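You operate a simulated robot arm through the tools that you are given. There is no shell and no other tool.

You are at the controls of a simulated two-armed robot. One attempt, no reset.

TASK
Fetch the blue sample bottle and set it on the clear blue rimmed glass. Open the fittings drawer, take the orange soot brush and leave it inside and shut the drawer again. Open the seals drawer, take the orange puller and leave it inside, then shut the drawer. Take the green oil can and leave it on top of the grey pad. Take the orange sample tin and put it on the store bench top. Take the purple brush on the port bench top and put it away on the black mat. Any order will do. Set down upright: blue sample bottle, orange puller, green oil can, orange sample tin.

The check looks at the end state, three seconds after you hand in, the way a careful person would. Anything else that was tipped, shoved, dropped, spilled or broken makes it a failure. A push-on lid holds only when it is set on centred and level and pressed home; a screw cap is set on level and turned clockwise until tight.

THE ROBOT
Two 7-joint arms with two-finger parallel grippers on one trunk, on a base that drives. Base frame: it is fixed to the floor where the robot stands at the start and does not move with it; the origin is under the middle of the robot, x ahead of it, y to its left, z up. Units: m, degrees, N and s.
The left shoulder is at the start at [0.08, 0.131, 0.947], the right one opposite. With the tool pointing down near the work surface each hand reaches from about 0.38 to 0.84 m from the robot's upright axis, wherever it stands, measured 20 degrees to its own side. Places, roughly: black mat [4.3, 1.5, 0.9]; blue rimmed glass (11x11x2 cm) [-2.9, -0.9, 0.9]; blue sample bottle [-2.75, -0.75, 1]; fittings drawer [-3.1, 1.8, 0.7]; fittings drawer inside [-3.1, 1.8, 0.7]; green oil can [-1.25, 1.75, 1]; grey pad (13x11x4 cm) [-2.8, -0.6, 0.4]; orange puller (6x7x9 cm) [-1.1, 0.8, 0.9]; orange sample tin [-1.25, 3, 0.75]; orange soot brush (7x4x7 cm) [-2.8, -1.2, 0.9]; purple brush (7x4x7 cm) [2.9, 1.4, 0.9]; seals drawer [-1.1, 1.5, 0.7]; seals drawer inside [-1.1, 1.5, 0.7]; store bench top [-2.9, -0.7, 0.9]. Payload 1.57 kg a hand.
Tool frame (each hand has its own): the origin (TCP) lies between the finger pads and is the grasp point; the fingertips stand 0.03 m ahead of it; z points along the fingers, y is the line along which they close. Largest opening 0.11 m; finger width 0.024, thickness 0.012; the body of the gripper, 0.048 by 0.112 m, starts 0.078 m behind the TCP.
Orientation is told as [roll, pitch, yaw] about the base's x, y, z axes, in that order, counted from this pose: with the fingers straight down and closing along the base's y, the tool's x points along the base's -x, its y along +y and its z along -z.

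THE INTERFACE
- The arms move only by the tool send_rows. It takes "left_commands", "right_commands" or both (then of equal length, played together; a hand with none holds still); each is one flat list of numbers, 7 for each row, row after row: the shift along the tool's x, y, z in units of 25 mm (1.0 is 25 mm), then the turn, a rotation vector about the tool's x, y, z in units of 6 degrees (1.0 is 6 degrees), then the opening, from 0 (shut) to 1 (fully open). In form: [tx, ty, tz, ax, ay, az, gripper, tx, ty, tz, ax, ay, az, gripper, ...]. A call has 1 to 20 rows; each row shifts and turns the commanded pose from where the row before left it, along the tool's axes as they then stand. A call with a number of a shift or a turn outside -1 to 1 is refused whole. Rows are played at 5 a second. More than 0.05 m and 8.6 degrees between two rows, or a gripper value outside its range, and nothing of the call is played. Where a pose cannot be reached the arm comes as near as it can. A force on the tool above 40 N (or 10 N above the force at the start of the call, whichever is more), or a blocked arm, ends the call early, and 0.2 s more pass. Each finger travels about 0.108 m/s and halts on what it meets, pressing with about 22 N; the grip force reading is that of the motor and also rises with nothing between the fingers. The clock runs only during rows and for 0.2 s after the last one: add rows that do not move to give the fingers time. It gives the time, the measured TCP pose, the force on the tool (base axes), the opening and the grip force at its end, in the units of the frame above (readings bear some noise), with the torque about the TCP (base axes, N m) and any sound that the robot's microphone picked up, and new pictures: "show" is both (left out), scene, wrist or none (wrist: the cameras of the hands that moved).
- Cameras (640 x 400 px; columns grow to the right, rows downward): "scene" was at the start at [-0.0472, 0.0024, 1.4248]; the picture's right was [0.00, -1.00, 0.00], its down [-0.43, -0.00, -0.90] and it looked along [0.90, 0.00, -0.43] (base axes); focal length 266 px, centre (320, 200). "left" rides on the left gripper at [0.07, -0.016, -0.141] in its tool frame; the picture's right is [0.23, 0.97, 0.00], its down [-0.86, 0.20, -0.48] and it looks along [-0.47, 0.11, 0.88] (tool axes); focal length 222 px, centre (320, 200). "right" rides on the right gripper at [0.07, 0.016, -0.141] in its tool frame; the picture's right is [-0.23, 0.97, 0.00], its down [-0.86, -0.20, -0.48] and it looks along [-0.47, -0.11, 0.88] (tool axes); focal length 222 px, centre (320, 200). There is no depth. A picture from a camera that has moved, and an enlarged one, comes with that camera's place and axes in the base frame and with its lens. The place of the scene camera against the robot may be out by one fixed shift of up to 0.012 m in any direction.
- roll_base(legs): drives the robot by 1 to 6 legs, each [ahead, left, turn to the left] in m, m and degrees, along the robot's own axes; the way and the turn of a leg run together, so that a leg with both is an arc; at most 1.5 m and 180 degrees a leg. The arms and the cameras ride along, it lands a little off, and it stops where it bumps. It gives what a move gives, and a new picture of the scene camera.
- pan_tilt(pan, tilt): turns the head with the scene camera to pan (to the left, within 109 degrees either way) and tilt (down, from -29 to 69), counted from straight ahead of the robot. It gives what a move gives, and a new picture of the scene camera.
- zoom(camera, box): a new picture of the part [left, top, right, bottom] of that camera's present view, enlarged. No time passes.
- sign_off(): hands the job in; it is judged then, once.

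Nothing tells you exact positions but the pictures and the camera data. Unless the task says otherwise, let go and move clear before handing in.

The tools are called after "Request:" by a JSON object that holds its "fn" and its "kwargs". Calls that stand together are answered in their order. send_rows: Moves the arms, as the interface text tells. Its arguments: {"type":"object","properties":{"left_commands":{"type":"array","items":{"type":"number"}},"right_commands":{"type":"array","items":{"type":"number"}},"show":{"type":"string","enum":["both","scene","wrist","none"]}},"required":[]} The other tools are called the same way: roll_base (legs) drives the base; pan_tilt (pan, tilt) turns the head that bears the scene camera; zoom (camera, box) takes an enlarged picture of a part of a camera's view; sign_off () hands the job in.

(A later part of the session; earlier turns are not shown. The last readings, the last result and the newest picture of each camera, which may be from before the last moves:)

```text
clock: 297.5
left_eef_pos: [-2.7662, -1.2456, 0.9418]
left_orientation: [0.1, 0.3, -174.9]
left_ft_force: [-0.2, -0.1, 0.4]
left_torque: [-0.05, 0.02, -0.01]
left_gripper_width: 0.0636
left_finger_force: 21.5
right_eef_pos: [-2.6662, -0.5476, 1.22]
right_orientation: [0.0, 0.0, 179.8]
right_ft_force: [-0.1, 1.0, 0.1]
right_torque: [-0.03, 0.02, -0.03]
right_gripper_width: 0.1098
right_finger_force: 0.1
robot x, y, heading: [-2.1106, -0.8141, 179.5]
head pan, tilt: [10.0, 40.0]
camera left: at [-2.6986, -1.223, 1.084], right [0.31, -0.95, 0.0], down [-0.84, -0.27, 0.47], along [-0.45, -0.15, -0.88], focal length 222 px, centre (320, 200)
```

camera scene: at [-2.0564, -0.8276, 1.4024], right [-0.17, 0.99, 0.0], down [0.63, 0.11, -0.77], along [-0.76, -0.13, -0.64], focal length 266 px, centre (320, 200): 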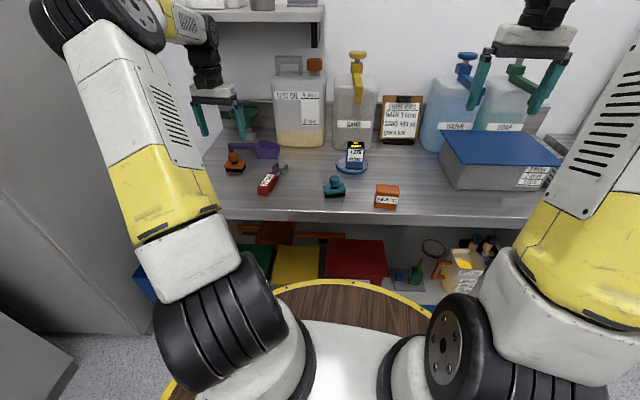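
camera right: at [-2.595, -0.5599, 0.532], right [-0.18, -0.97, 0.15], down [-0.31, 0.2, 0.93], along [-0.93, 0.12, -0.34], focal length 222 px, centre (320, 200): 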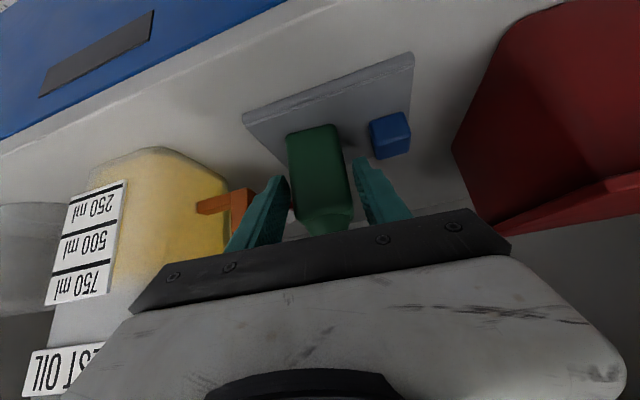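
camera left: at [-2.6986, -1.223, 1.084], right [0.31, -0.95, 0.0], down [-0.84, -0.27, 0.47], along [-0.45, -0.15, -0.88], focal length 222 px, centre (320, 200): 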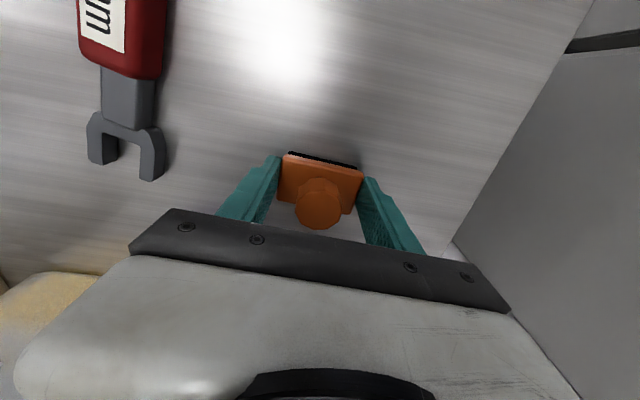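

The brush is gripped (0.0636). I'll lift it, draw both hands in, and sidestep north along the aisle toward the FITTINGS drawer.

Request:
{"fn": "send_rows", "kwargs": {"left_commands": [0, 0, -0.5, 0, 0, 0, 0.3, 0, 0, -1, 0, 0, 0, 0.3, 0, 0, -1, 0, 0, 0, 0.3, 0, 0, -1, 0, 0, 0, 0.3, 0, 0, -1, 0, 0, 0, 0.3, 0, 0, -1, 0, 0, 0, 0.3, 0, 0, -1, 0, 0, 0, 0.3, 0.5, 0, -1, 0, 0, 0.4, 0.3, 1, 0, -1, 0, 0, 0.43, 0.3, 1, 0, -1, 0, 0, 0, 0.3, 1, 0, -1, 0, 0, 0, 0.3, 1, 0, -0.5, 0, 0, 0, 0.3, 1, 0, 0, 0, 0, 0, 0.3, 1, 0, 0, 0, 0, 0, 0.3, 1, 0, 0, 0, 0, 0, 0.3, 1, -0.5, 0, 0, 0, 0, 0.3, 0.9, -0.5, 0, 0, 0, 0, 0.3, 0, -0.5, 0, 0, 0, 0, 0.3], "right_commands": [1, 0, 0, 0, 0, 0, 1, 1, 0, 0, 0, 0, 0, 1, 1, 0, 0, 0, 0, 0, 1, 1, 0, 0, 0, 0, 0, 1, 1, 0, 0, 0, 0, 0, 1, 0.4, 0, 0, 0, 0, 0, 1, 0, 0, 0, 0, 0, 0, 1, 0, 0, 0, 0, 0, 0, 1, 0, 0, 0, 0, 0, 0, 1, 0, 0, 0, 0, 0, 0, 1, 0, 0, 0, 0, 0, 0, 1, 0, 0, 0, 0, 0, 0, 1, 0, 0, 0, 0, 0, 0, 1, 0, 0, 0, 0, 0, 0, 1, 0, 0, 0, 0, 0, 0, 1, 0, 0, 0, 0, 0, 0, 1, 0, 0, 0, 0, 0, 0, 1, 0, 0, 0, 0, 0, 0, 1]}}

Request:
{"fn": "pan_tilt", "kwargs": {"pan": -80, "tilt": 30}}

```text
clock: 301.3
left_eef_pos: [-2.5306, -1.2041, 1.2174]
left_orientation: [0.0, 0.3, -180.0]
left_ft_force: [0.0, 0.4, -1.4]
left_torque: [-0.02, 0.04, -0.03]
left_gripper_width: 0.0633
left_finger_force: 22.1
right_eef_pos: [-2.5315, -0.548, 1.2191]
right_orientation: [0.0, 0.0, 179.6]
right_ft_force: [-0.3, -0.5, 0.2]
right_torque: [0.05, -0.01, 0.01]
right_gripper_width: 0.1099
right_finger_force: 0.1
robot x, y, heading: [-2.1143, -0.8122, 179.6]
head pan, tilt: [10.0, 40.0]
camera scene: at [-2.0564, -0.8277, 1.4024], right [-0.17, 0.99, 0.0], down [0.63, 0.11, -0.77], along [-0.76, -0.13, -0.64], focal length 266 px, centre (320, 200)
camera right: at [-2.4616, -0.5625, 1.3603], right [-0.23, -0.97, 0.0], down [-0.85, 0.2, 0.48], along [-0.46, 0.11, -0.88], focal length 222 px, centre (320, 200)
camera left: at [-2.4624, -1.1882, 1.3595], right [0.23, -0.97, 0.0], down [-0.86, -0.2, 0.47], along [-0.46, -0.11, -0.88], focal length 222 px, centre (320, 200)
```

scene: 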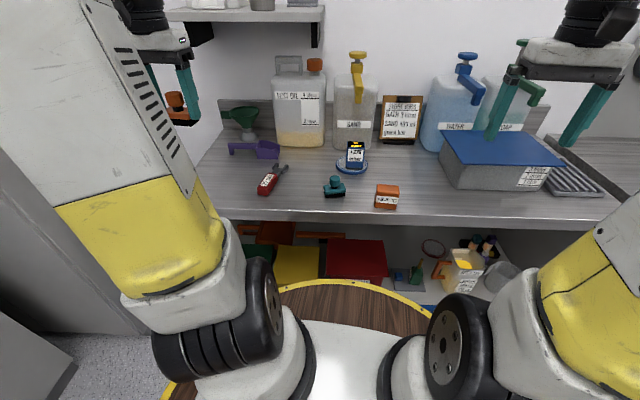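
right: 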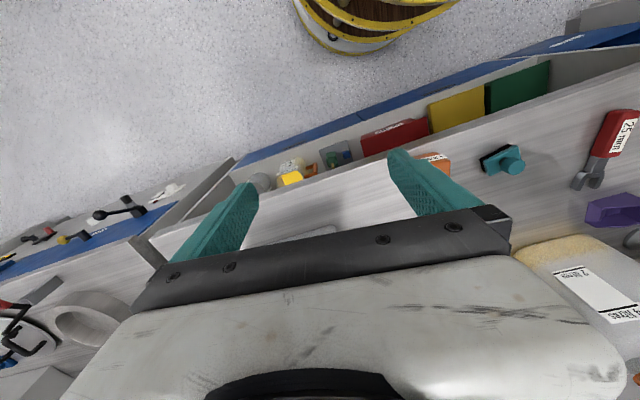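
left: 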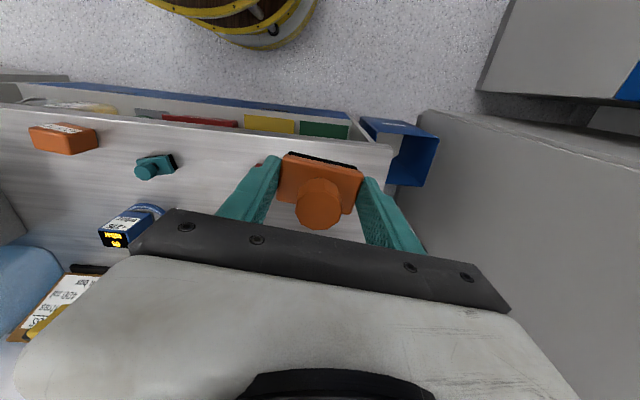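

```text
clock: 303.0
left_eef_pos: [-2.5313, -1.2049, 1.2174]
left_orientation: [0.0, 0.3, -179.9]
left_ft_force: [0.5, 0.7, -0.9]
left_torque: [0.03, 0.01, 0.01]
left_gripper_width: 0.0632
left_finger_force: 22.1
right_eef_pos: [-2.5319, -0.5477, 1.217]
right_orientation: [0.0, 0.0, 179.8]
right_ft_force: [-0.2, 0.0, 0.3]
right_torque: [0.0, 0.0, 0.0]
right_gripper_width: 0.1098
right_finger_force: 0.1
robot x, y, heading: [-2.114, -0.8131, 180.0]
head pan, tilt: [-80.0, 30.0]
camera scene: at [-1.9879, -0.7242, 1.4177], right [0.99, 0.17, 0.0], down [0.08, -0.49, -0.87], along [-0.15, 0.85, -0.5], focal length 266 px, centre (320, 200)
```

scene: 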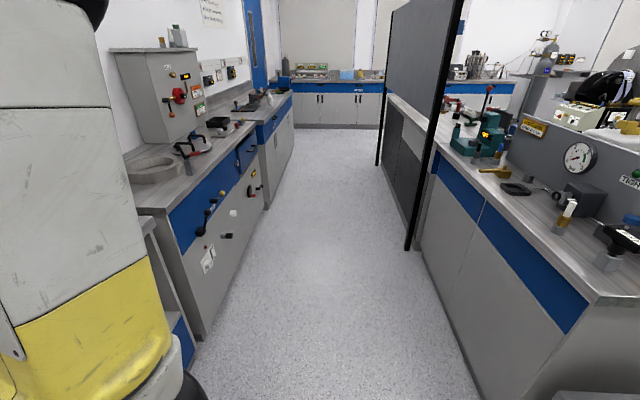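

The aisle north is clear. I'll sidestep north to about y 1.4, facing west.

Request:
{"fn": "roll_base", "kwargs": {"legs": [[0, -1.2, 0], [0, -1.0, 0]]}}

Request:
{"fn": "pan_tilt", "kwargs": {"pan": -15, "tilt": 40}}

```text
clock: 313.9
left_eef_pos: [-2.5215, 1.0115, 1.2177]
left_orientation: [0.0, 0.3, -179.2]
left_ft_force: [-0.4, -0.4, -1.2]
left_torque: [-0.01, 0.0, 0.0]
left_gripper_width: 0.0635
left_finger_force: 21.6
right_eef_pos: [-2.5294, 1.6674, 1.2195]
right_orientation: [0.0, 0.0, -179.6]
right_ft_force: [-0.3, -0.8, 0.9]
right_torque: [0.01, -0.02, 0.02]
right_gripper_width: 0.1101
right_finger_force: 0.0
robot x, y, heading: [-2.1097, 1.4059, -179.7]
head pan, tilt: [-80.0, 30.0]
camera scene: at [-1.9842, 1.4982, 1.4177], right [0.98, 0.18, 0.0], down [0.09, -0.49, -0.87], along [-0.16, 0.85, -0.5], focal length 266 px, centre (320, 200)
```

scene: 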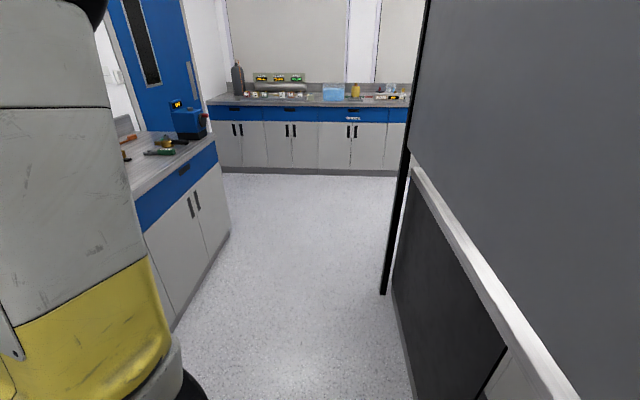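

```text
clock: 315.3
left_eef_pos: [-2.5213, 1.0111, 1.2174]
left_orientation: [0.0, 0.3, -179.2]
left_ft_force: [-0.2, 1.0, -1.9]
left_torque: [0.0, 0.02, 0.01]
left_gripper_width: 0.0634
left_finger_force: 22.9
right_eef_pos: [-2.5301, 1.6684, 1.218]
right_orientation: [0.0, -0.1, -179.6]
right_ft_force: [0.2, 0.8, 0.3]
right_torque: [0.01, 0.0, 0.02]
right_gripper_width: 0.1096
right_finger_force: 0.0
robot x, y, heading: [-2.1083, 1.4054, -179.3]
head pan, tilt: [-15.0, 40.0]
camera scene: at [-2.05, 1.4307, 1.4024], right [0.25, 0.97, 0.0], down [0.62, -0.16, -0.77], along [-0.74, 0.19, -0.64], focal length 266 px, centre (320, 200)
```

scene: 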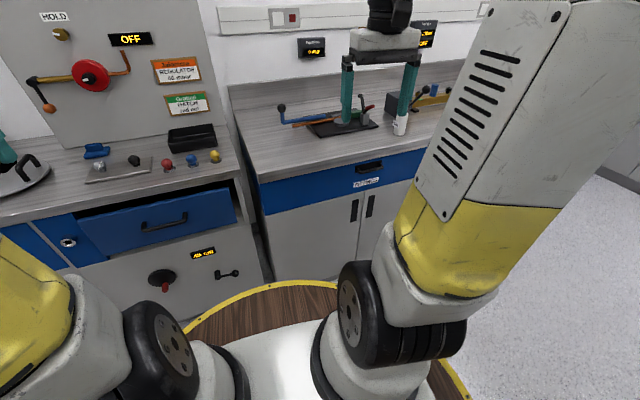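

Request:
{"fn": "zoom", "kwargs": {"camera": "scene", "box": [260, 120, 460, 245]}}

Request:
{"fn": "zoom", "kwargs": {"camera": "right", "box": [0, 0, 640, 400]}}

```text
3.20 times, centred on (360, 182) of scene
camera zoom: at [-2.05, 1.4307, 1.4024], right [0.25, 0.97, 0.0], down [0.62, -0.16, -0.77], along [-0.74, 0.19, -0.64], focal length 850 px, centre (192, 256)
```

zoom: 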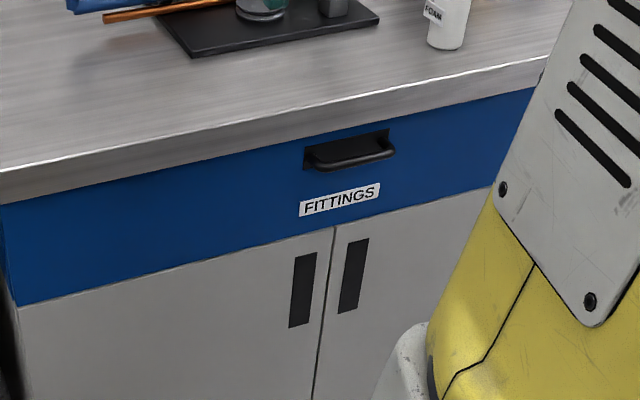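

```text
1.00 times, centred on (320, 200) of right (not enlarged: the box is as wide or as high as the picture)
camera zoom: at [-2.46, 1.6539, 1.3603], right [-0.22, -0.98, 0.0], down [-0.86, 0.19, 0.48], along [-0.47, 0.1, -0.88], focal length 222 px, centre (320, 200)
```

zoom: 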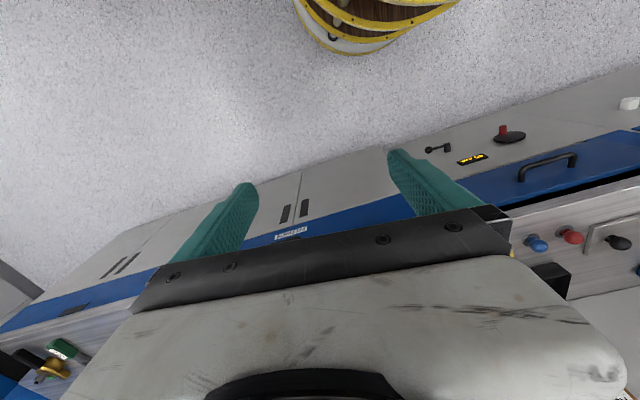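

The FITTINGS handle is at about [-2.85, 1.84, 0.82]. I'll adjust the base, then turn the right hand to point forward with the fingers closing vertically, as before.

Request:
{"fn": "roll_base", "kwargs": {"legs": [[0.0, -0.15, -0.6], [-0.05, 0, 0]]}}

Request:
{"fn": "send_rows", "kwargs": {"right_commands": [0, 0, 0, 0, -1, 0, 1, 0, 0, 0, 0, -1, 0, 1, 0, 0, 0, 0, -1, 0, 1, 0, 0, 0, 0, -1, 0, 1, 0, 0, 0, 0, -1, 0, 1, 0, 0, 0, 0, -1, 0, 1, 0, 0, 0, 0, -1, 0, 1, 0, 0, 0, 0, -1, 0, 1, 0, 0, 0, 0, -1, 0, 1, 0, 0, 0, 0, -1, 0, 1, 0, 0, 0, 0, -1, 0, 1, 0, 0, 0, 0, -1, 0, 1, 0, 0, 0, 0, -1, 0, 1, 0, 0, 0, 0, -1, 0, 1, 0, 0, 0, 0, -1, 0, 1, 0, 0, 0, 0, 0, 0, 1]}}

```text
clock: 317.2
left_eef_pos: [-2.4755, 1.1638, 1.2168]
left_orientation: [0.0, 0.3, -179.9]
left_ft_force: [0.3, 0.0, 0.0]
left_torque: [-0.04, 0.0, 0.01]
left_gripper_width: 0.063
left_finger_force: 21.9
right_eef_pos: [-2.4751, 1.8193, 1.2186]
right_orientation: [0.0, 0.0, 179.7]
right_ft_force: [0.1, -0.3, -0.5]
right_torque: [-0.01, 0.0, 0.0]
right_gripper_width: 0.1101
right_finger_force: 0.1
robot x, y, heading: [-2.0565, 1.5538, 179.8]
head pan, tilt: [-15.0, 40.0]
camera scene: at [-1.9992, 1.5777, 1.4024], right [0.26, 0.96, 0.0], down [0.62, -0.17, -0.77], along [-0.74, 0.2, -0.64], focal length 266 px, centre (320, 200)
```

scene: 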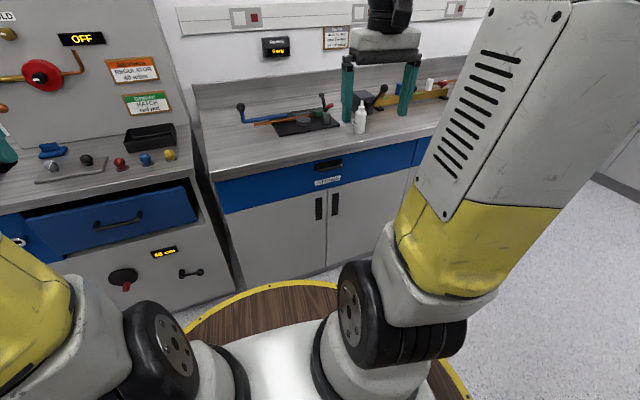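

```text
clock: 320.6
left_eef_pos: [-2.4744, 1.1633, 1.217]
left_orientation: [0.0, 0.3, -179.8]
left_ft_force: [0.2, 0.1, -0.6]
left_torque: [0.03, 0.04, 0.0]
left_gripper_width: 0.0634
left_finger_force: 21.7
right_eef_pos: [-2.5193, 1.8673, 1.2938]
right_orientation: [12.1, -89.9, 167.7]
right_ft_force: [-0.6, 0.1, 0.0]
right_torque: [0.0, 0.0, 0.01]
right_gripper_width: 0.1099
right_finger_force: 0.0
right hand out of reach, approached as far as the arm can: row 11, 12, 13, 14, 15
robot x, y, heading: [-2.0554, 1.5553, 179.9]
head pan, tilt: [-15.0, 40.0]
camera scene: at [-1.9989, 1.5778, 1.4024], right [0.26, 0.96, 0.0], down [0.62, -0.17, -0.77], along [-0.74, 0.2, -0.64], focal length 266 px, centre (320, 200)
camera right: at [-2.3771, 1.8528, 1.224], right [0.0, -0.97, 0.23], down [0.48, 0.2, 0.86], along [-0.88, 0.11, 0.46], focal length 222 px, centre (320, 200)
```

scene: 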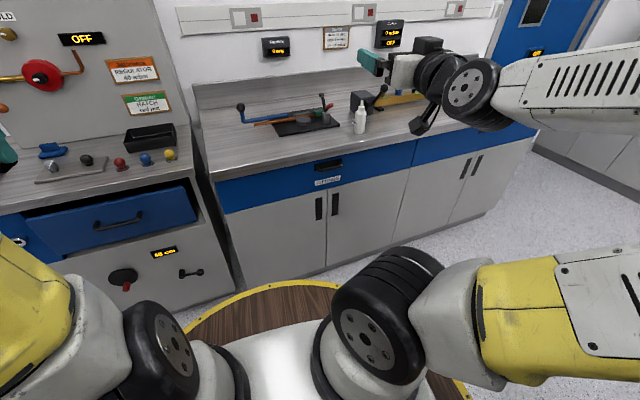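
right: 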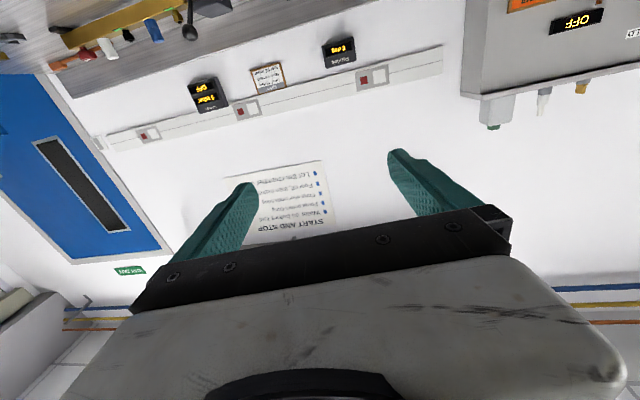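

The hand found another elbow posture (elbow out to the right), which is fine here. I'll now roll it 90°.

Request:
{"fn": "send_rows", "kwargs": {"right_commands": [0, 0, 0.5, 0, 0, 1, 1, 0, 0, 0.5, 0, 0, 1, 1, 0, 0, 0.5, 0, 0, 1, 1, 0, 0, 0.5, 0, 0, 1, 1, 0, 0, 0, 0, 0, 1, 1, 0, 0, 0, 0, 0, 1, 1, 0, 0, 0, 0, 0, 1, 1, 0, 0, 0, 0, 0, 1, 1, 0, 0, 0, 0, 0, 1, 1, 0, 0, 0, 0, 0, 1, 1, 0, 0, 0, 0, 0, 1, 1, 0, 0, 0, 0, 0, 1, 1, 0, 0, 0, 0, 0, 1, 1, 0, 0, 0, 0, 0, 1, 1, 0, 0, 0, 0, 0, 1, 1, 0, 0, 0, 0, 0, 0, 1]}}

```text
clock: 324.0
left_eef_pos: [-2.4761, 1.1628, 1.2165]
left_orientation: [0.0, 0.3, -179.9]
left_ft_force: [0.4, 0.8, -1.2]
left_torque: [-0.02, -0.03, 0.0]
left_gripper_width: 0.0634
left_finger_force: 21.5
right_eef_pos: [-2.5689, 1.8683, 1.2931]
right_orientation: [90.0, 0.1, 89.7]
right_ft_force: [0.7, -0.3, 0.2]
right_torque: [-0.04, 0.03, -0.01]
right_gripper_width: 0.1101
right_finger_force: 0.1
robot x, y, heading: [-2.0536, 1.5527, 179.9]
head pan, tilt: [-15.0, 40.0]
camera scene: at [-1.9989, 1.5778, 1.4024], right [0.26, 0.96, 0.0], down [0.62, -0.17, -0.77], along [-0.74, 0.2, -0.64], focal length 266 px, centre (320, 200)
camera right: at [-2.4281, 1.7992, 1.3096], right [0.0, 0.23, 0.97], down [0.48, 0.85, -0.2], along [-0.88, 0.47, -0.11], focal length 222 px, centre (320, 200)
```

scene: 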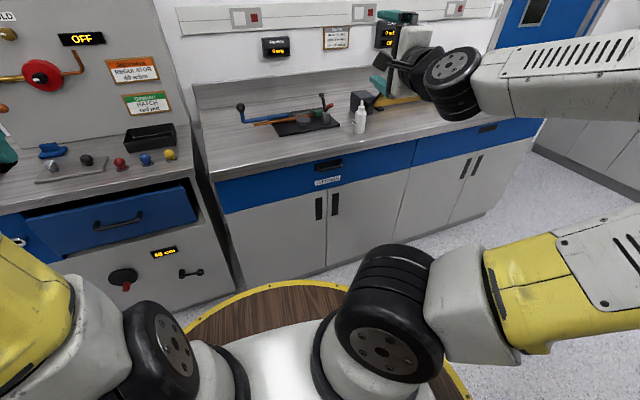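
right: 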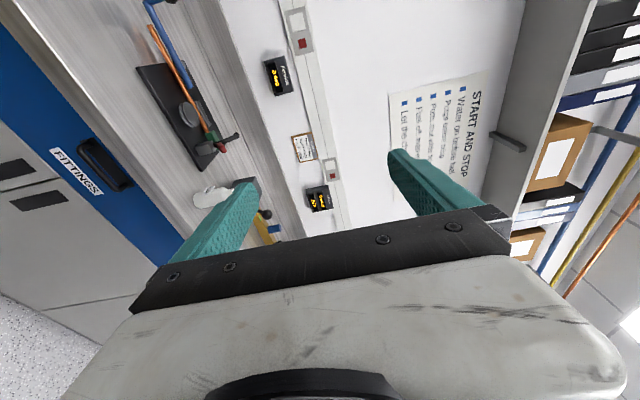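

Request:
{"fn": "send_rows", "kwargs": {"right_commands": [0.1, -1, 0.2, 0, 0, 0, 1, 0.1, -1, 0.2, 0, 0, 0, 1, 0.1, -1, 0.2, 0, 0, 0, 1, 0.1, -1, 0.2, 0, 0, 0, 1, 0.1, -1, 0.2, 0, 0, 0, 1, 0.1, -1, 0.2, 0, 0, 0, 1, 0.1, -1, 0.2, 0, 0, 0, 1, 0.1, -1, 0.2, 0, 0, 0, 1, 0.1, -1, 0.2, 0, 0, 0, 1, 0.1, -1, 0.2, 0, 0, 0, 1, 0.1, -1, 0, 0, 0, 0, 1, 0.1, -1, 0, 0, 0, 0, 1, 0, -1, 0, 0, 0, 0, 1, 0, -1, 0, 0, 0, 0, 0.42, 0, -1, 0, 0, 0, 0, 0.42, 0, -1, 0, 0, 0, 0, 0.42, 0, -1, 0, 0, 0, 0, 0.42, 0, -1, 0, 0, 0, 0, 0.42, 0, 0, 0, 0, 0, 0, 0.42]}}

Request:
{"fn": "zoom", "kwargs": {"camera": "right", "box": [200, 60, 440, 240]}}

```text
clock: 328.0
left_eef_pos: [-2.4756, 1.1634, 1.2167]
left_orientation: [0.0, 0.3, -179.9]
left_ft_force: [0.4, 1.2, -0.7]
left_torque: [0.01, -0.01, 0.02]
left_gripper_width: 0.0634
left_finger_force: 22.0
right_eef_pos: [-2.6383, 1.8505, 0.8498]
right_orientation: [90.0, -0.1, 89.7]
right_ft_force: [-0.3, -0.6, -0.1]
right_torque: [0.02, -0.01, 0.0]
right_gripper_width: 0.0462
right_finger_force: 0.0
right hand out of reach, approached as far as the arm can: row 3, 4, 5, 7
robot x, y, heading: [-2.0602, 1.5544, 179.9]
head pan, tilt: [-15.0, 40.0]
camera scene: at [-1.9989, 1.5778, 1.4024], right [0.26, 0.96, 0.0], down [0.62, -0.17, -0.77], along [-0.74, 0.2, -0.64], focal length 266 px, centre (320, 200)
camera right: at [-2.4973, 1.7828, 0.8665], right [0.0, 0.23, 0.97], down [0.48, 0.85, -0.2], along [-0.88, 0.47, -0.11], focal length 222 px, centre (320, 200)
```

scene: 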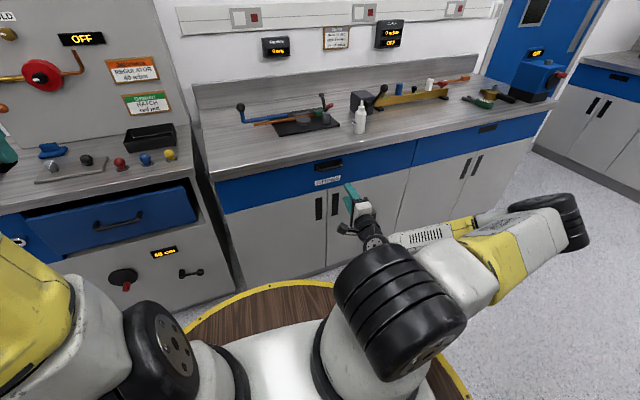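
right: 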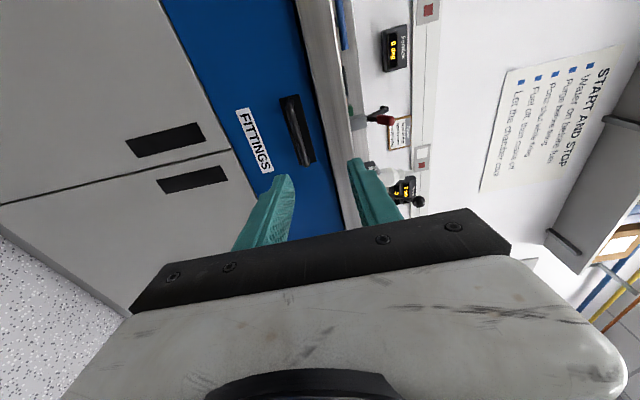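

```text
2.22 times, centred on (320, 150) of right
camera zoom: at [-2.4973, 1.7828, 0.8665], right [0.0, 0.23, 0.97], down [0.48, 0.85, -0.2], along [-0.88, 0.47, -0.11], focal length 494 px, centre (320, 311)
```

zoom: 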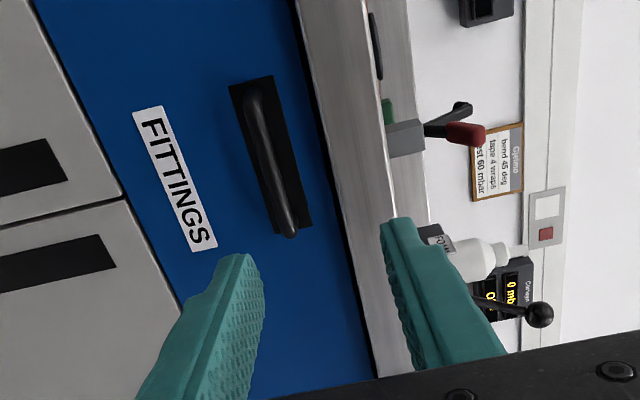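

The handle is at y about 1.850, z about 0.812. I'll line up and advance.

Request:
{"fn": "send_rows", "kwargs": {"right_commands": [0, -0.75, 0, 0, 0, 0, 0.42, 0, -0.75, 0, 0, 0, 0, 0.42, 0, 0, 1, 0, 0, 0, 0.42, 0, 0, 1, 0, 0, 0, 0.42, 0, 0, 1, 0, 0, 0, 0.42, 0, 0, 1, 0, 0, 0, 0.42, 0, 0, 1, 0, 0, 0, 0.42, 0, 0, 1, 0, 0, 0, 0.42, 0, 0, 0, 0, 0, 0, 0.42], "show": "wrist"}}

Request:
{"fn": "zoom", "kwargs": {"camera": "right", "box": [200, 80, 440, 230]}}

```text
clock: 330.0
left_eef_pos: [-2.4759, 1.1638, 1.2178]
left_orientation: [0.0, 0.3, -179.9]
left_ft_force: [0.4, -0.8, -1.1]
left_torque: [0.0, -0.01, 0.03]
left_gripper_width: 0.0635
left_finger_force: 22.3
right_eef_pos: [-2.7879, 1.853, 0.8126]
right_orientation: [89.9, 0.0, 89.8]
right_ft_force: [0.7, -0.7, 0.4]
right_torque: [0.02, 0.02, -0.01]
right_gripper_width: 0.0465
right_finger_force: 0.0
robot x, y, heading: [-2.0553, 1.5528, 179.5]
head pan, tilt: [-15.0, 40.0]
camera right: at [-2.6468, 1.7837, 0.8296], right [0.0, 0.23, 0.97], down [0.48, 0.85, -0.2], along [-0.88, 0.47, -0.11], focal length 222 px, centre (320, 200)
```

right: 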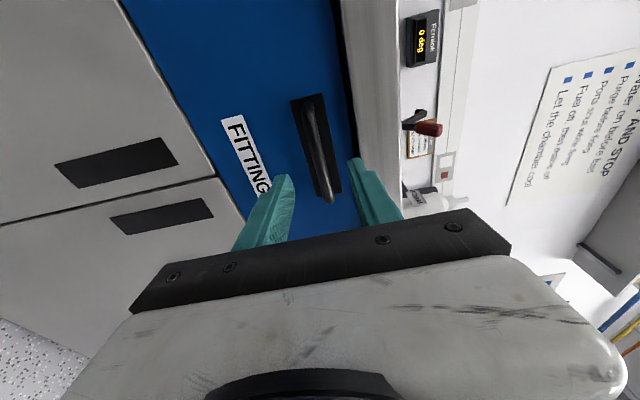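

```text
2.67 times, centred on (320, 155) of right
camera zoom: at [-2.6468, 1.7837, 0.8296], right [0.0, 0.23, 0.97], down [0.48, 0.85, -0.2], along [-0.88, 0.47, -0.11], focal length 592 px, centre (320, 320)
```

zoom: 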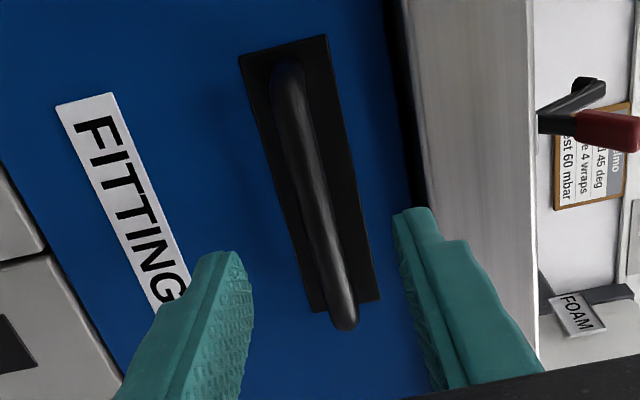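

Request:
{"fn": "send_rows", "kwargs": {"right_commands": [0, 0, 0.84, 0, 0, 0, 0.42, 0, 0, 0.84, 0, 0, 0, 0.42, 0, 0, 0.84, 0, 0, 0, 0.42, 0, 0, 0.84, 0, 0, 0, 0.42, 0, 0, 0, 0, 0, 0, 0.42, 0, 0, 0, 0, 0, 0, 0, 0, 0, 0, 0, 0, 0, 0, 0, 0, 0, 0, 0, 0, 0], "show": "wrist"}}

```text
clock: 331.5
left_eef_pos: [-2.4764, 1.1628, 1.2167]
left_orientation: [0.0, 0.4, -179.9]
left_ft_force: [-1.5, 0.0, -1.0]
left_torque: [0.01, 0.0, 0.01]
left_gripper_width: 0.0633
left_finger_force: 21.9
right_eef_pos: [-2.8605, 1.8592, 0.8115]
right_orientation: [88.4, 0.0, 89.8]
right_ft_force: [-4.8, 2.1, -10.6]
right_torque: [0.53, -0.09, 0.16]
right_gripper_width: 0.0125
right_finger_force: 22.7
right hand out of reach, approached as far as the arm can: row 4
robot x, y, heading: [-2.0557, 1.5545, 179.7]
head pan, tilt: [-15.0, 40.0]
stopped in row 7 (right hand): the force on the tool passed its limit at 44 N (the readings are from after the stop); the commanded pose is now the measured one
camera right: at [-2.7186, 1.7914, 0.8318], right [-0.03, 0.23, 0.97], down [0.49, 0.85, -0.19], along [-0.87, 0.47, -0.13], focal length 222 px, centre (320, 200)
```

right: 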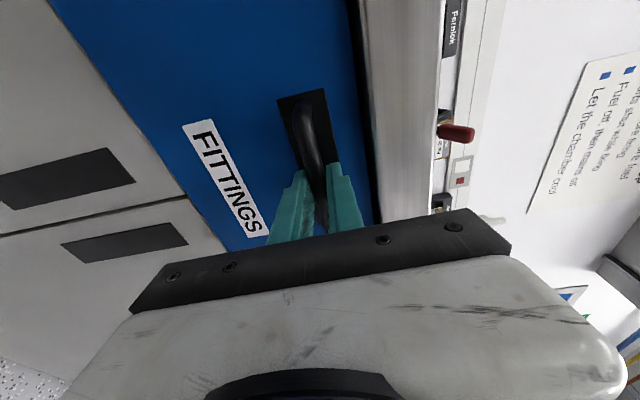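

The bar is gripped. I'll pull the drawer out about 0.23 m.

Request:
{"fn": "send_rows", "kwargs": {"right_commands": [0, 0, -0.5, 0, 0, 0, 0, 0, 0, -0.9, 0, 0, 0, 0, 0, 0, -0.9, 0, 0, 0, 0, 0, 0, -0.9, 0, 0, 0, 0, 0, 0, -0.9, 0, 0, 0, 0, 0, 0, -0.9, 0, 0, 0, 0, 0, 0, -0.9, 0, 0, 0, 0, 0, 0, -0.9, 0, 0, 0, 0, 0, 0, -0.9, 0, 0, 0, 0, 0, 0, -0.9, 0, 0, 0, 0, 0, 0, -0.7, 0, 0, 0, 0, 0, 0, 0, 0, 0, 0, 0]}}

```text
clock: 332.7
left_eef_pos: [-2.4761, 1.165, 1.2157]
left_orientation: [0.0, 0.3, -179.9]
left_ft_force: [-0.9, 0.4, 0.0]
left_torque: [-0.04, -0.04, -0.02]
left_gripper_width: 0.0631
left_finger_force: 22.4
right_eef_pos: [-2.7604, 1.8627, 0.8115]
right_orientation: [88.1, 0.0, 89.5]
right_ft_force: [0.2, 1.4, -5.2]
right_torque: [0.51, 0.06, -0.43]
right_gripper_width: 0.0127
right_finger_force: 29.8
robot x, y, heading: [-2.0564, 1.5527, 179.6]
head pan, tilt: [-15.0, 40.0]
stopped in row 5 (right hand): the force on the tool passed its limit at 42 N (the readings are from after the stop); the commanded pose is now the measured one
camera scene: at [-1.9995, 1.5782, 1.4024], right [0.26, 0.96, 0.0], down [0.62, -0.17, -0.77], along [-0.74, 0.2, -0.64], focal length 266 px, centre (320, 200)
camera right: at [-2.622, 1.7947, 0.8326], right [-0.03, 0.23, 0.97], down [0.49, 0.85, -0.18], along [-0.87, 0.48, -0.14], focal length 222 px, centre (320, 200)
```

scene: 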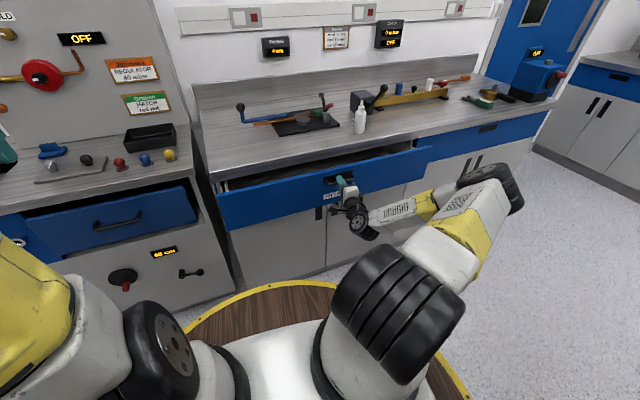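
right: 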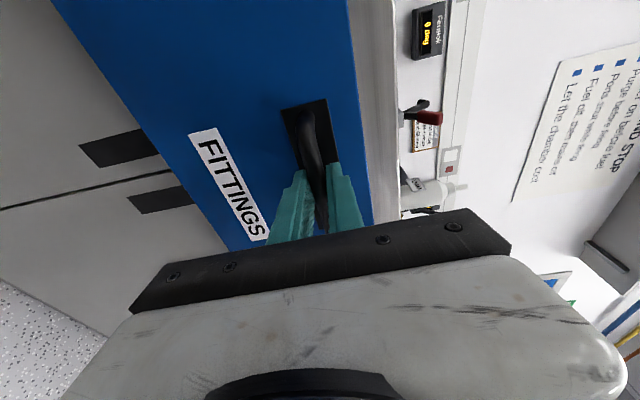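

The drawer is partly open (0.10 m). I'll continue pulling more slowly.

Request:
{"fn": "send_rows", "kwargs": {"right_commands": [0.05, 0, -0.5, 0, 0, 0, 0, 0.05, 0, -0.6, 0, 0, 0, 0, 0.05, 0, -0.6, 0, 0, 0, 0, 0.05, 0, -0.6, 0, 0, 0, 0, 0.05, 0, -0.6, 0, 0, 0, 0, 0.05, 0, -0.6, 0, 0, 0, 0, 0.05, 0, -0.6, 0, 0, 0, 0, 0.05, 0, -0.6, 0, 0, 0, 0, 0.05, 0, -0.6, 0, 0, 0, 0, 0, 0, 0, 0, 0, 0, 0]}}

```text
clock: 334.2
left_eef_pos: [-2.4746, 1.1638, 1.2174]
left_orientation: [0.0, 0.3, -179.9]
left_ft_force: [0.2, -0.1, -0.8]
left_torque: [0.0, -0.04, 0.0]
left_gripper_width: 0.0634
left_finger_force: 22.4
right_eef_pos: [-2.6737, 1.8576, 0.811]
right_orientation: [87.6, 0.1, 89.0]
right_ft_force: [1.0, 0.4, -3.5]
right_torque: [0.65, 0.02, -0.35]
right_gripper_width: 0.0128
right_finger_force: 29.4
robot x, y, heading: [-2.0549, 1.5563, 179.6]
head pan, tilt: [-15.0, 40.0]
stopped in row 7 (right hand): the force on the tool passed its limit at 42 N (the readings are from after the stop); the commanded pose is now the measured one
camera scene: at [-1.9993, 1.5782, 1.4024], right [0.26, 0.96, 0.0], down [0.62, -0.17, -0.77], along [-0.74, 0.2, -0.64], focal length 266 px, centre (320, 200)
camera right: at [-2.5344, 1.7883, 0.834], right [-0.04, 0.23, 0.97], down [0.5, 0.85, -0.18], along [-0.86, 0.48, -0.14], focal length 222 px, centre (320, 200)
```

scene: 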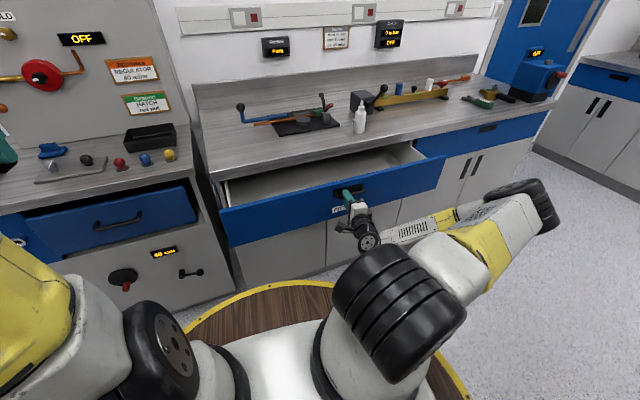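
right: 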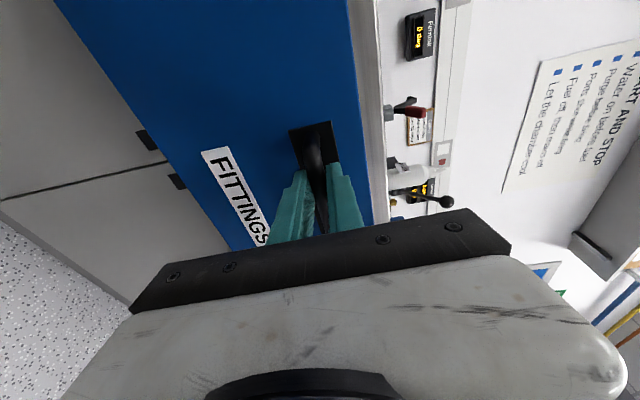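

Request:
{"fn": "send_rows", "kwargs": {"right_commands": [0.03, 0, -0.4, 0, 0, 0, 0, 0.03, 0, -0.4, 0, 0, 0, 0, 0.03, 0, -0.4, 0, 0, 0, 0, 0.03, 0, -0.4, 0, 0, 0, 0, 0, 0, 0, 0, 0, 0, 0], "show": "none"}}

Request:
{"fn": "zoom", "kwargs": {"camera": "scene", "box": [190, 110, 470, 285]}}

```text
clock: 335.4
left_eef_pos: [-2.4752, 1.1637, 1.2171]
left_orientation: [0.1, 0.2, -179.9]
left_ft_force: [0.4, -0.1, -1.1]
left_torque: [0.02, 0.0, 0.02]
left_gripper_width: 0.0633
left_finger_force: 21.7
right_eef_pos: [-2.6335, 1.8576, 0.8107]
right_orientation: [87.5, 0.1, 88.8]
right_ft_force: [-1.1, 23.2, -22.3]
right_torque: [0.78, -0.19, -0.3]
right_gripper_width: 0.0129
right_finger_force: 29.4
robot x, y, heading: [-2.0588, 1.5497, 179.6]
head pan, tilt: [-15.0, 40.0]
```

```text
2.29 times, centred on (330, 198) of scene
camera zoom: at [-1.9997, 1.5792, 1.4024], right [0.26, 0.96, 0.0], down [0.62, -0.17, -0.77], along [-0.74, 0.2, -0.64], focal length 608 px, centre (297, 206)
```

zoom: 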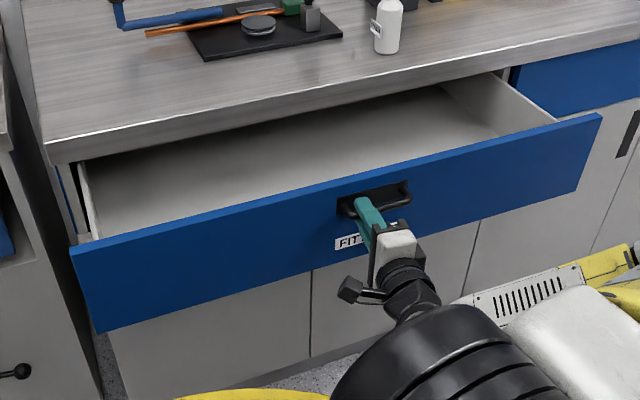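

The drawer is open about 0.23 m and empty. I'll release, back the right hand away, and sidestep so the left hand can reach over the drawer.

Request:
{"fn": "send_rows", "kwargs": {"right_commands": [0, 0, 0, 0, 0, 0, 0.42, 0, 0, 0, 0, 0, 0, 0.42, 0, 0, 0, 0, 0, 0, 0.42, 0, 0, -1, 0, 0, 0, 0.42, 0, 0, -1, 0, 0, 0, 0.42, 0, 0, -1, 0, 0, 0, 0.42, 0, 0, -0.4, 0, 0, 0, 0.42, 0, 0, 0, 0, 0, 0, 0.42], "show": "none"}}

Request:
{"fn": "roll_base", "kwargs": {"legs": [[0, -0.3, 0]]}}

Request:
{"fn": "pan_tilt", "kwargs": {"pan": 10, "tilt": 45}}

```text
clock: 337.2
left_eef_pos: [-2.4741, 1.164, 1.2164]
left_orientation: [0.0, 0.3, -179.8]
left_ft_force: [0.1, 0.6, -0.2]
left_torque: [0.0, 0.0, 0.0]
left_gripper_width: 0.0637
left_finger_force: 21.7
right_eef_pos: [-2.5515, 1.857, 0.8247]
right_orientation: [87.6, 0.1, 89.1]
right_ft_force: [0.2, 0.5, 0.1]
right_torque: [-0.02, -0.01, 0.03]
right_gripper_width: 0.0462
right_finger_force: 0.1
right hand out of reach, approached as far as the arm can: row 6
robot x, y, heading: [-2.0575, 1.5546, 179.5]
head pan, tilt: [-15.0, 40.0]
```

```text
clock: 339.2
left_eef_pos: [-2.4752, 1.4617, 1.2163]
left_orientation: [0.0, 0.3, 179.9]
left_ft_force: [0.8, 0.8, -1.6]
left_torque: [0.02, 0.02, -0.03]
left_gripper_width: 0.0637
left_finger_force: 22.1
right_eef_pos: [-2.5496, 2.1574, 0.8244]
right_orientation: [87.6, 0.1, 88.9]
right_ft_force: [-0.1, -0.1, 0.0]
right_torque: [0.0, -0.03, 0.0]
right_gripper_width: 0.0462
right_finger_force: 0.1
robot x, y, heading: [-2.057, 1.8526, 179.7]
head pan, tilt: [-15.0, 40.0]
camera scene: at [-1.997, 1.8765, 1.4024], right [0.27, 0.96, 0.0], down [0.62, -0.17, -0.77], along [-0.74, 0.2, -0.64], focal length 266 px, centre (320, 200)
```

scene: 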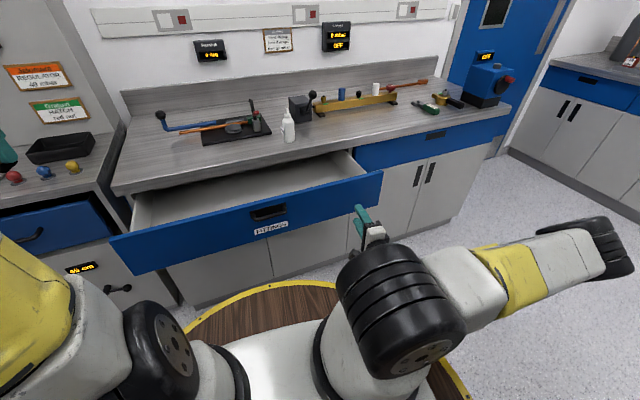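

```text
clock: 340.1
left_eef_pos: [-2.4748, 1.4635, 1.2171]
left_orientation: [0.0, 0.3, 179.9]
left_ft_force: [-0.3, 0.4, -1.4]
left_torque: [-0.01, 0.0, -0.03]
left_gripper_width: 0.0634
left_finger_force: 22.1
right_eef_pos: [-2.5493, 2.1583, 0.8255]
right_orientation: [87.5, 0.1, 88.9]
right_ft_force: [-0.6, -0.6, 0.1]
right_torque: [-0.04, -0.01, -0.01]
right_gripper_width: 0.0463
right_finger_force: 0.0
robot x, y, heading: [-2.0581, 1.8533, 179.7]
head pan, tilt: [10.0, 45.0]
camera scene: at [-1.9953, 1.8404, 1.3951], right [-0.16, 0.99, 0.0], down [0.7, 0.12, -0.71], along [-0.7, -0.12, -0.71], focal length 266 px, centre (320, 200)
```

scene: 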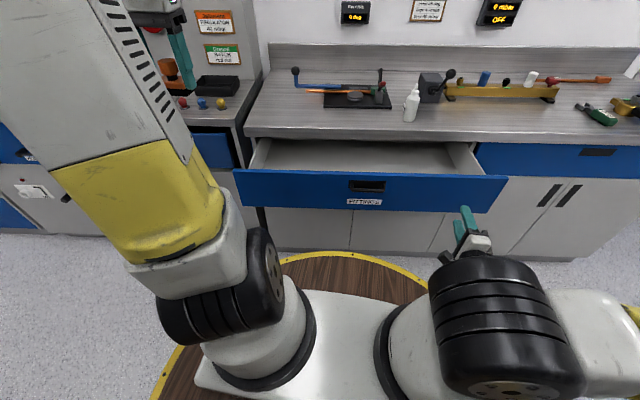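

Now I'll carry the brush over the open drawer with the left hand.

Request:
{"fn": "send_rows", "kwargs": {"left_commands": [0, -1, 0, 0, 0, 0, 0.3, 0, -1, 0, 0, 0, 0, 0.3, 0, -1, 0, 0, 0, 0, 0.3, -1, -1, 0, 0, 0, 0, 0.3, -1, -1, 0, 0, 0, 0, 0.3, -1, -1, 0, 0, 0, 0, 0.3, -1, -1, 0, 0, 0, 0, 0.3, -1, -0.5, 0, 0, 0, 0, 0.3, -1, 0, 0, 0, 0, 0, 0.3, -1, 0, 0, 0, 0, 0, 0.3, -1, 0, 0, 0, 0, 0, 0.3, -1, 0, 0, 0, 0, 0, 0.3, -1, 0, 0, 0, 0, 0, 0.3, -1, 0, 0, 0, 0, 0, 0.3, -0.7, 0, 0, 0, 0, 0, 0.3, 0, 0, 0, 0, 0, 0, 0.3]}}

```text
clock: 343.5
left_eef_pos: [-2.7665, 1.6522, 1.2162]
left_orientation: [-0.1, 0.3, 179.9]
left_ft_force: [-0.4, 1.0, -1.8]
left_torque: [0.01, 0.0, -0.01]
left_gripper_width: 0.0635
left_finger_force: 22.4
right_eef_pos: [-2.5506, 2.1565, 0.8257]
right_orientation: [87.6, 0.1, 89.0]
right_ft_force: [0.5, -0.3, -0.5]
right_torque: [0.01, 0.01, -0.03]
right_gripper_width: 0.0461
right_finger_force: 0.1
robot x, y, heading: [-2.0519, 1.8508, 179.3]
head pan, tilt: [10.0, 45.0]
camera scene: at [-1.9953, 1.8404, 1.3951], right [-0.17, 0.99, 0.0], down [0.7, 0.12, -0.71], along [-0.7, -0.12, -0.71], focal length 266 px, centre (320, 200)
camera left: at [-2.6977, 1.6678, 1.359], right [0.23, -0.97, 0.0], down [-0.86, -0.2, 0.47], along [-0.46, -0.11, -0.88], focal length 222 px, centre (320, 200)
```

scene: 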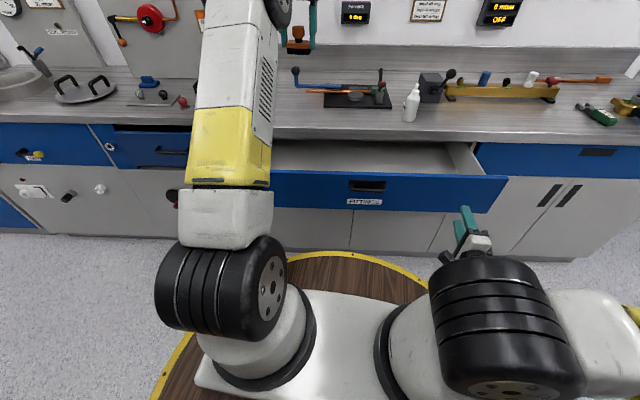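
left: 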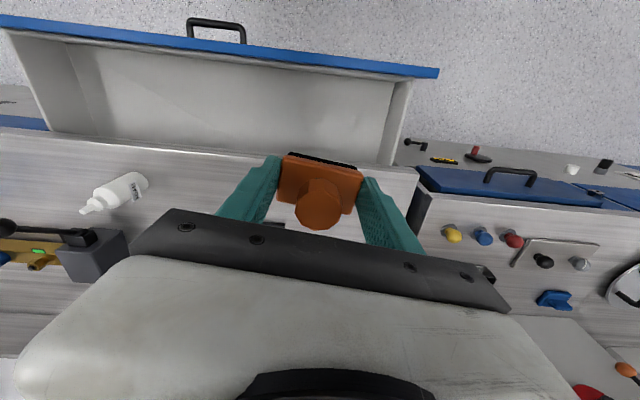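

Request:
{"fn": "send_rows", "kwargs": {"left_commands": [-0.24, 0, 1, 0, 0, 0, 0.3, 0, 0, 1, 0, 0, 0, 0.3, 0, 0, 1, 0, 0, 0, 0.3, 0, 0, 1, 0, 0, 0, 0.3, 0, 0, 1, 0, 0, 0, 0.3, 0, 0, 1, 0, 0, 0, 0.3, 0, 0, 1, 0, 0, 0, 0.3, 0, 0, 1, 0, 0, 0, 0.3, 0, 0, 1, 0, 0, 0, 0.3, 0, 0, 1, 0, 0, 0, 0.3, 0, 0, 1, 0, 0, 0, 0.3, 0, 0, 1, 0, 0, 0, 0.3, 0, 0, 1, 0, 0, 0, 0.3, 0, 0, 1, 0, 0, 0, 0.3, 0, 0, 1, 0, 0, 0, 0.3, 0, 0, 0, 0, 0, 0, 0.3]}}

```text
clock: 346.9
left_eef_pos: [-2.7731, 1.6507, 0.8391]
left_orientation: [0.0, 0.4, 179.9]
left_ft_force: [1.0, 0.3, -1.5]
left_torque: [-0.01, -0.04, -0.03]
left_gripper_width: 0.0636
left_finger_force: 22.0
right_eef_pos: [-2.549, 2.1586, 0.8246]
right_orientation: [87.7, 0.1, 88.9]
right_ft_force: [-0.5, 0.1, 0.1]
right_torque: [0.0, 0.02, 0.01]
right_gripper_width: 0.0462
right_finger_force: 0.1
robot x, y, heading: [-2.0555, 1.8549, 179.6]
head pan, tilt: [10.0, 45.0]
camera scene: at [-1.9954, 1.8404, 1.3951], right [-0.17, 0.99, 0.0], down [0.7, 0.12, -0.71], along [-0.7, -0.12, -0.71], focal length 266 px, centre (320, 200)
camera left: at [-2.7041, 1.6671, 0.9822], right [0.23, -0.97, 0.0], down [-0.86, -0.2, 0.47], along [-0.46, -0.11, -0.88], focal length 222 px, centre (320, 200)
```

scene: 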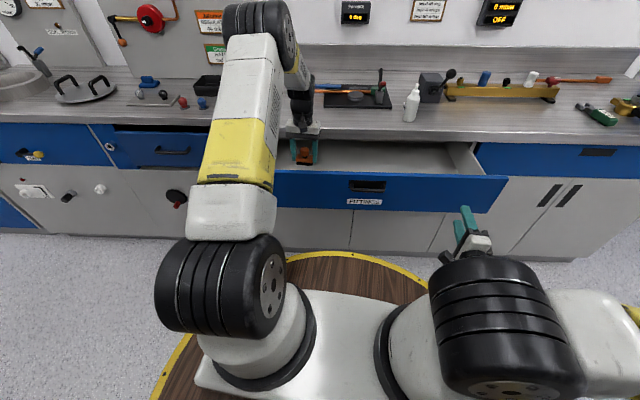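
left: 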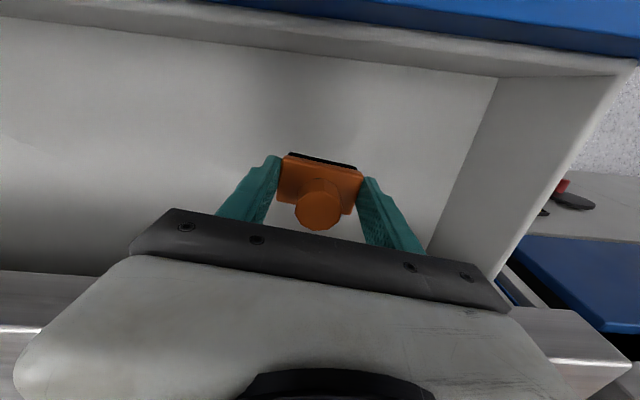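

Request:
{"fn": "send_rows", "kwargs": {"left_commands": [0, 0, 0.8, 0, 0, 0, 0.3, 0, 0, 0.8, 0, 0, 0, 0.3, 0, 0, 0.8, 0, 0, 0, 0.3, 0, 0, 0.7, 0, 0, 0, 0.3, 0, 0, 0, 0, 0, 0, 0.3], "show": "wrist"}}

Request:
{"fn": "send_rows", "kwargs": {"left_commands": [0, 0, 0.2, 0, 0, 0, 0.3, 0, 0, 0, 0, 0, 0, 0.3, 0, 0, 0.2, 0, 0, 0, 0.3, 0, 0, 0, 0, 0, 0, 0.3], "show": "none"}}

```text
clock: 348.1
left_eef_pos: [-2.7716, 1.6501, 0.7627]
left_orientation: [0.1, 0.3, 179.9]
left_ft_force: [-0.1, 0.1, -0.2]
left_torque: [0.01, -0.01, 0.0]
left_gripper_width: 0.0633
left_finger_force: 21.9
right_eef_pos: [-2.5509, 2.1576, 0.8256]
right_orientation: [87.5, 0.1, 89.0]
right_ft_force: [-0.5, -0.1, 0.6]
right_torque: [0.01, 0.03, -0.02]
right_gripper_width: 0.0465
right_finger_force: 0.0
robot x, y, heading: [-2.0568, 1.8516, 179.3]
head pan, tilt: [10.0, 45.0]
camera left: at [-2.7034, 1.6673, 0.9053], right [0.23, -0.97, 0.0], down [-0.86, -0.2, 0.47], along [-0.46, -0.11, -0.88], focal length 222 px, centre (320, 200)
```

left: 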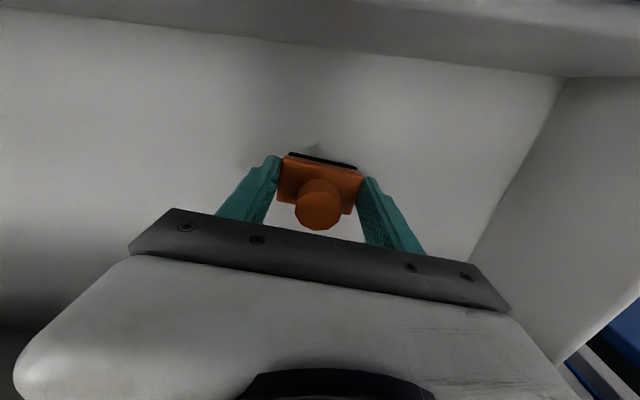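

```text
clock: 349.1
left_eef_pos: [-2.7715, 1.6534, 0.7531]
left_orientation: [0.1, 0.4, 179.8]
left_ft_force: [-0.2, 0.7, -0.7]
left_torque: [0.01, 0.01, 0.0]
left_gripper_width: 0.0633
left_finger_force: 21.7
right_eef_pos: [-2.5497, 2.1584, 0.826]
right_orientation: [87.6, 0.0, 88.9]
right_ft_force: [0.0, -0.2, -0.3]
right_torque: [0.01, 0.03, 0.0]
right_gripper_width: 0.0462
right_finger_force: 0.1
robot x, y, heading: [-2.0551, 1.8528, 179.6]
head pan, tilt: [10.0, 45.0]
```

Request:
{"fn": "send_rows", "kwargs": {"left_commands": [0, 0, 0.2, 0, 0, 0, 0.3, 0, 0, 0, 0, 0, 0, 0.3, 0, 0, 0.15, 0, 0, 0, 0.3, 0, 0, 0, 0, 0, 0, 0.3], "show": "none"}}

```text
clock: 350.1
left_eef_pos: [-2.7729, 1.6516, 0.7462]
left_orientation: [0.0, 0.0, 179.9]
left_ft_force: [-1.6, -1.1, 17.0]
left_torque: [0.02, 0.08, -0.03]
left_gripper_width: 0.0634
left_finger_force: 22.2
right_eef_pos: [-2.5488, 2.1578, 0.8265]
right_orientation: [87.8, 0.1, 88.9]
right_ft_force: [0.0, 0.4, -0.6]
right_torque: [-0.03, 0.0, -0.04]
right_gripper_width: 0.0462
right_finger_force: 0.1
robot x, y, heading: [-2.0555, 1.8547, 179.4]
head pan, tilt: [10.0, 45.0]
```

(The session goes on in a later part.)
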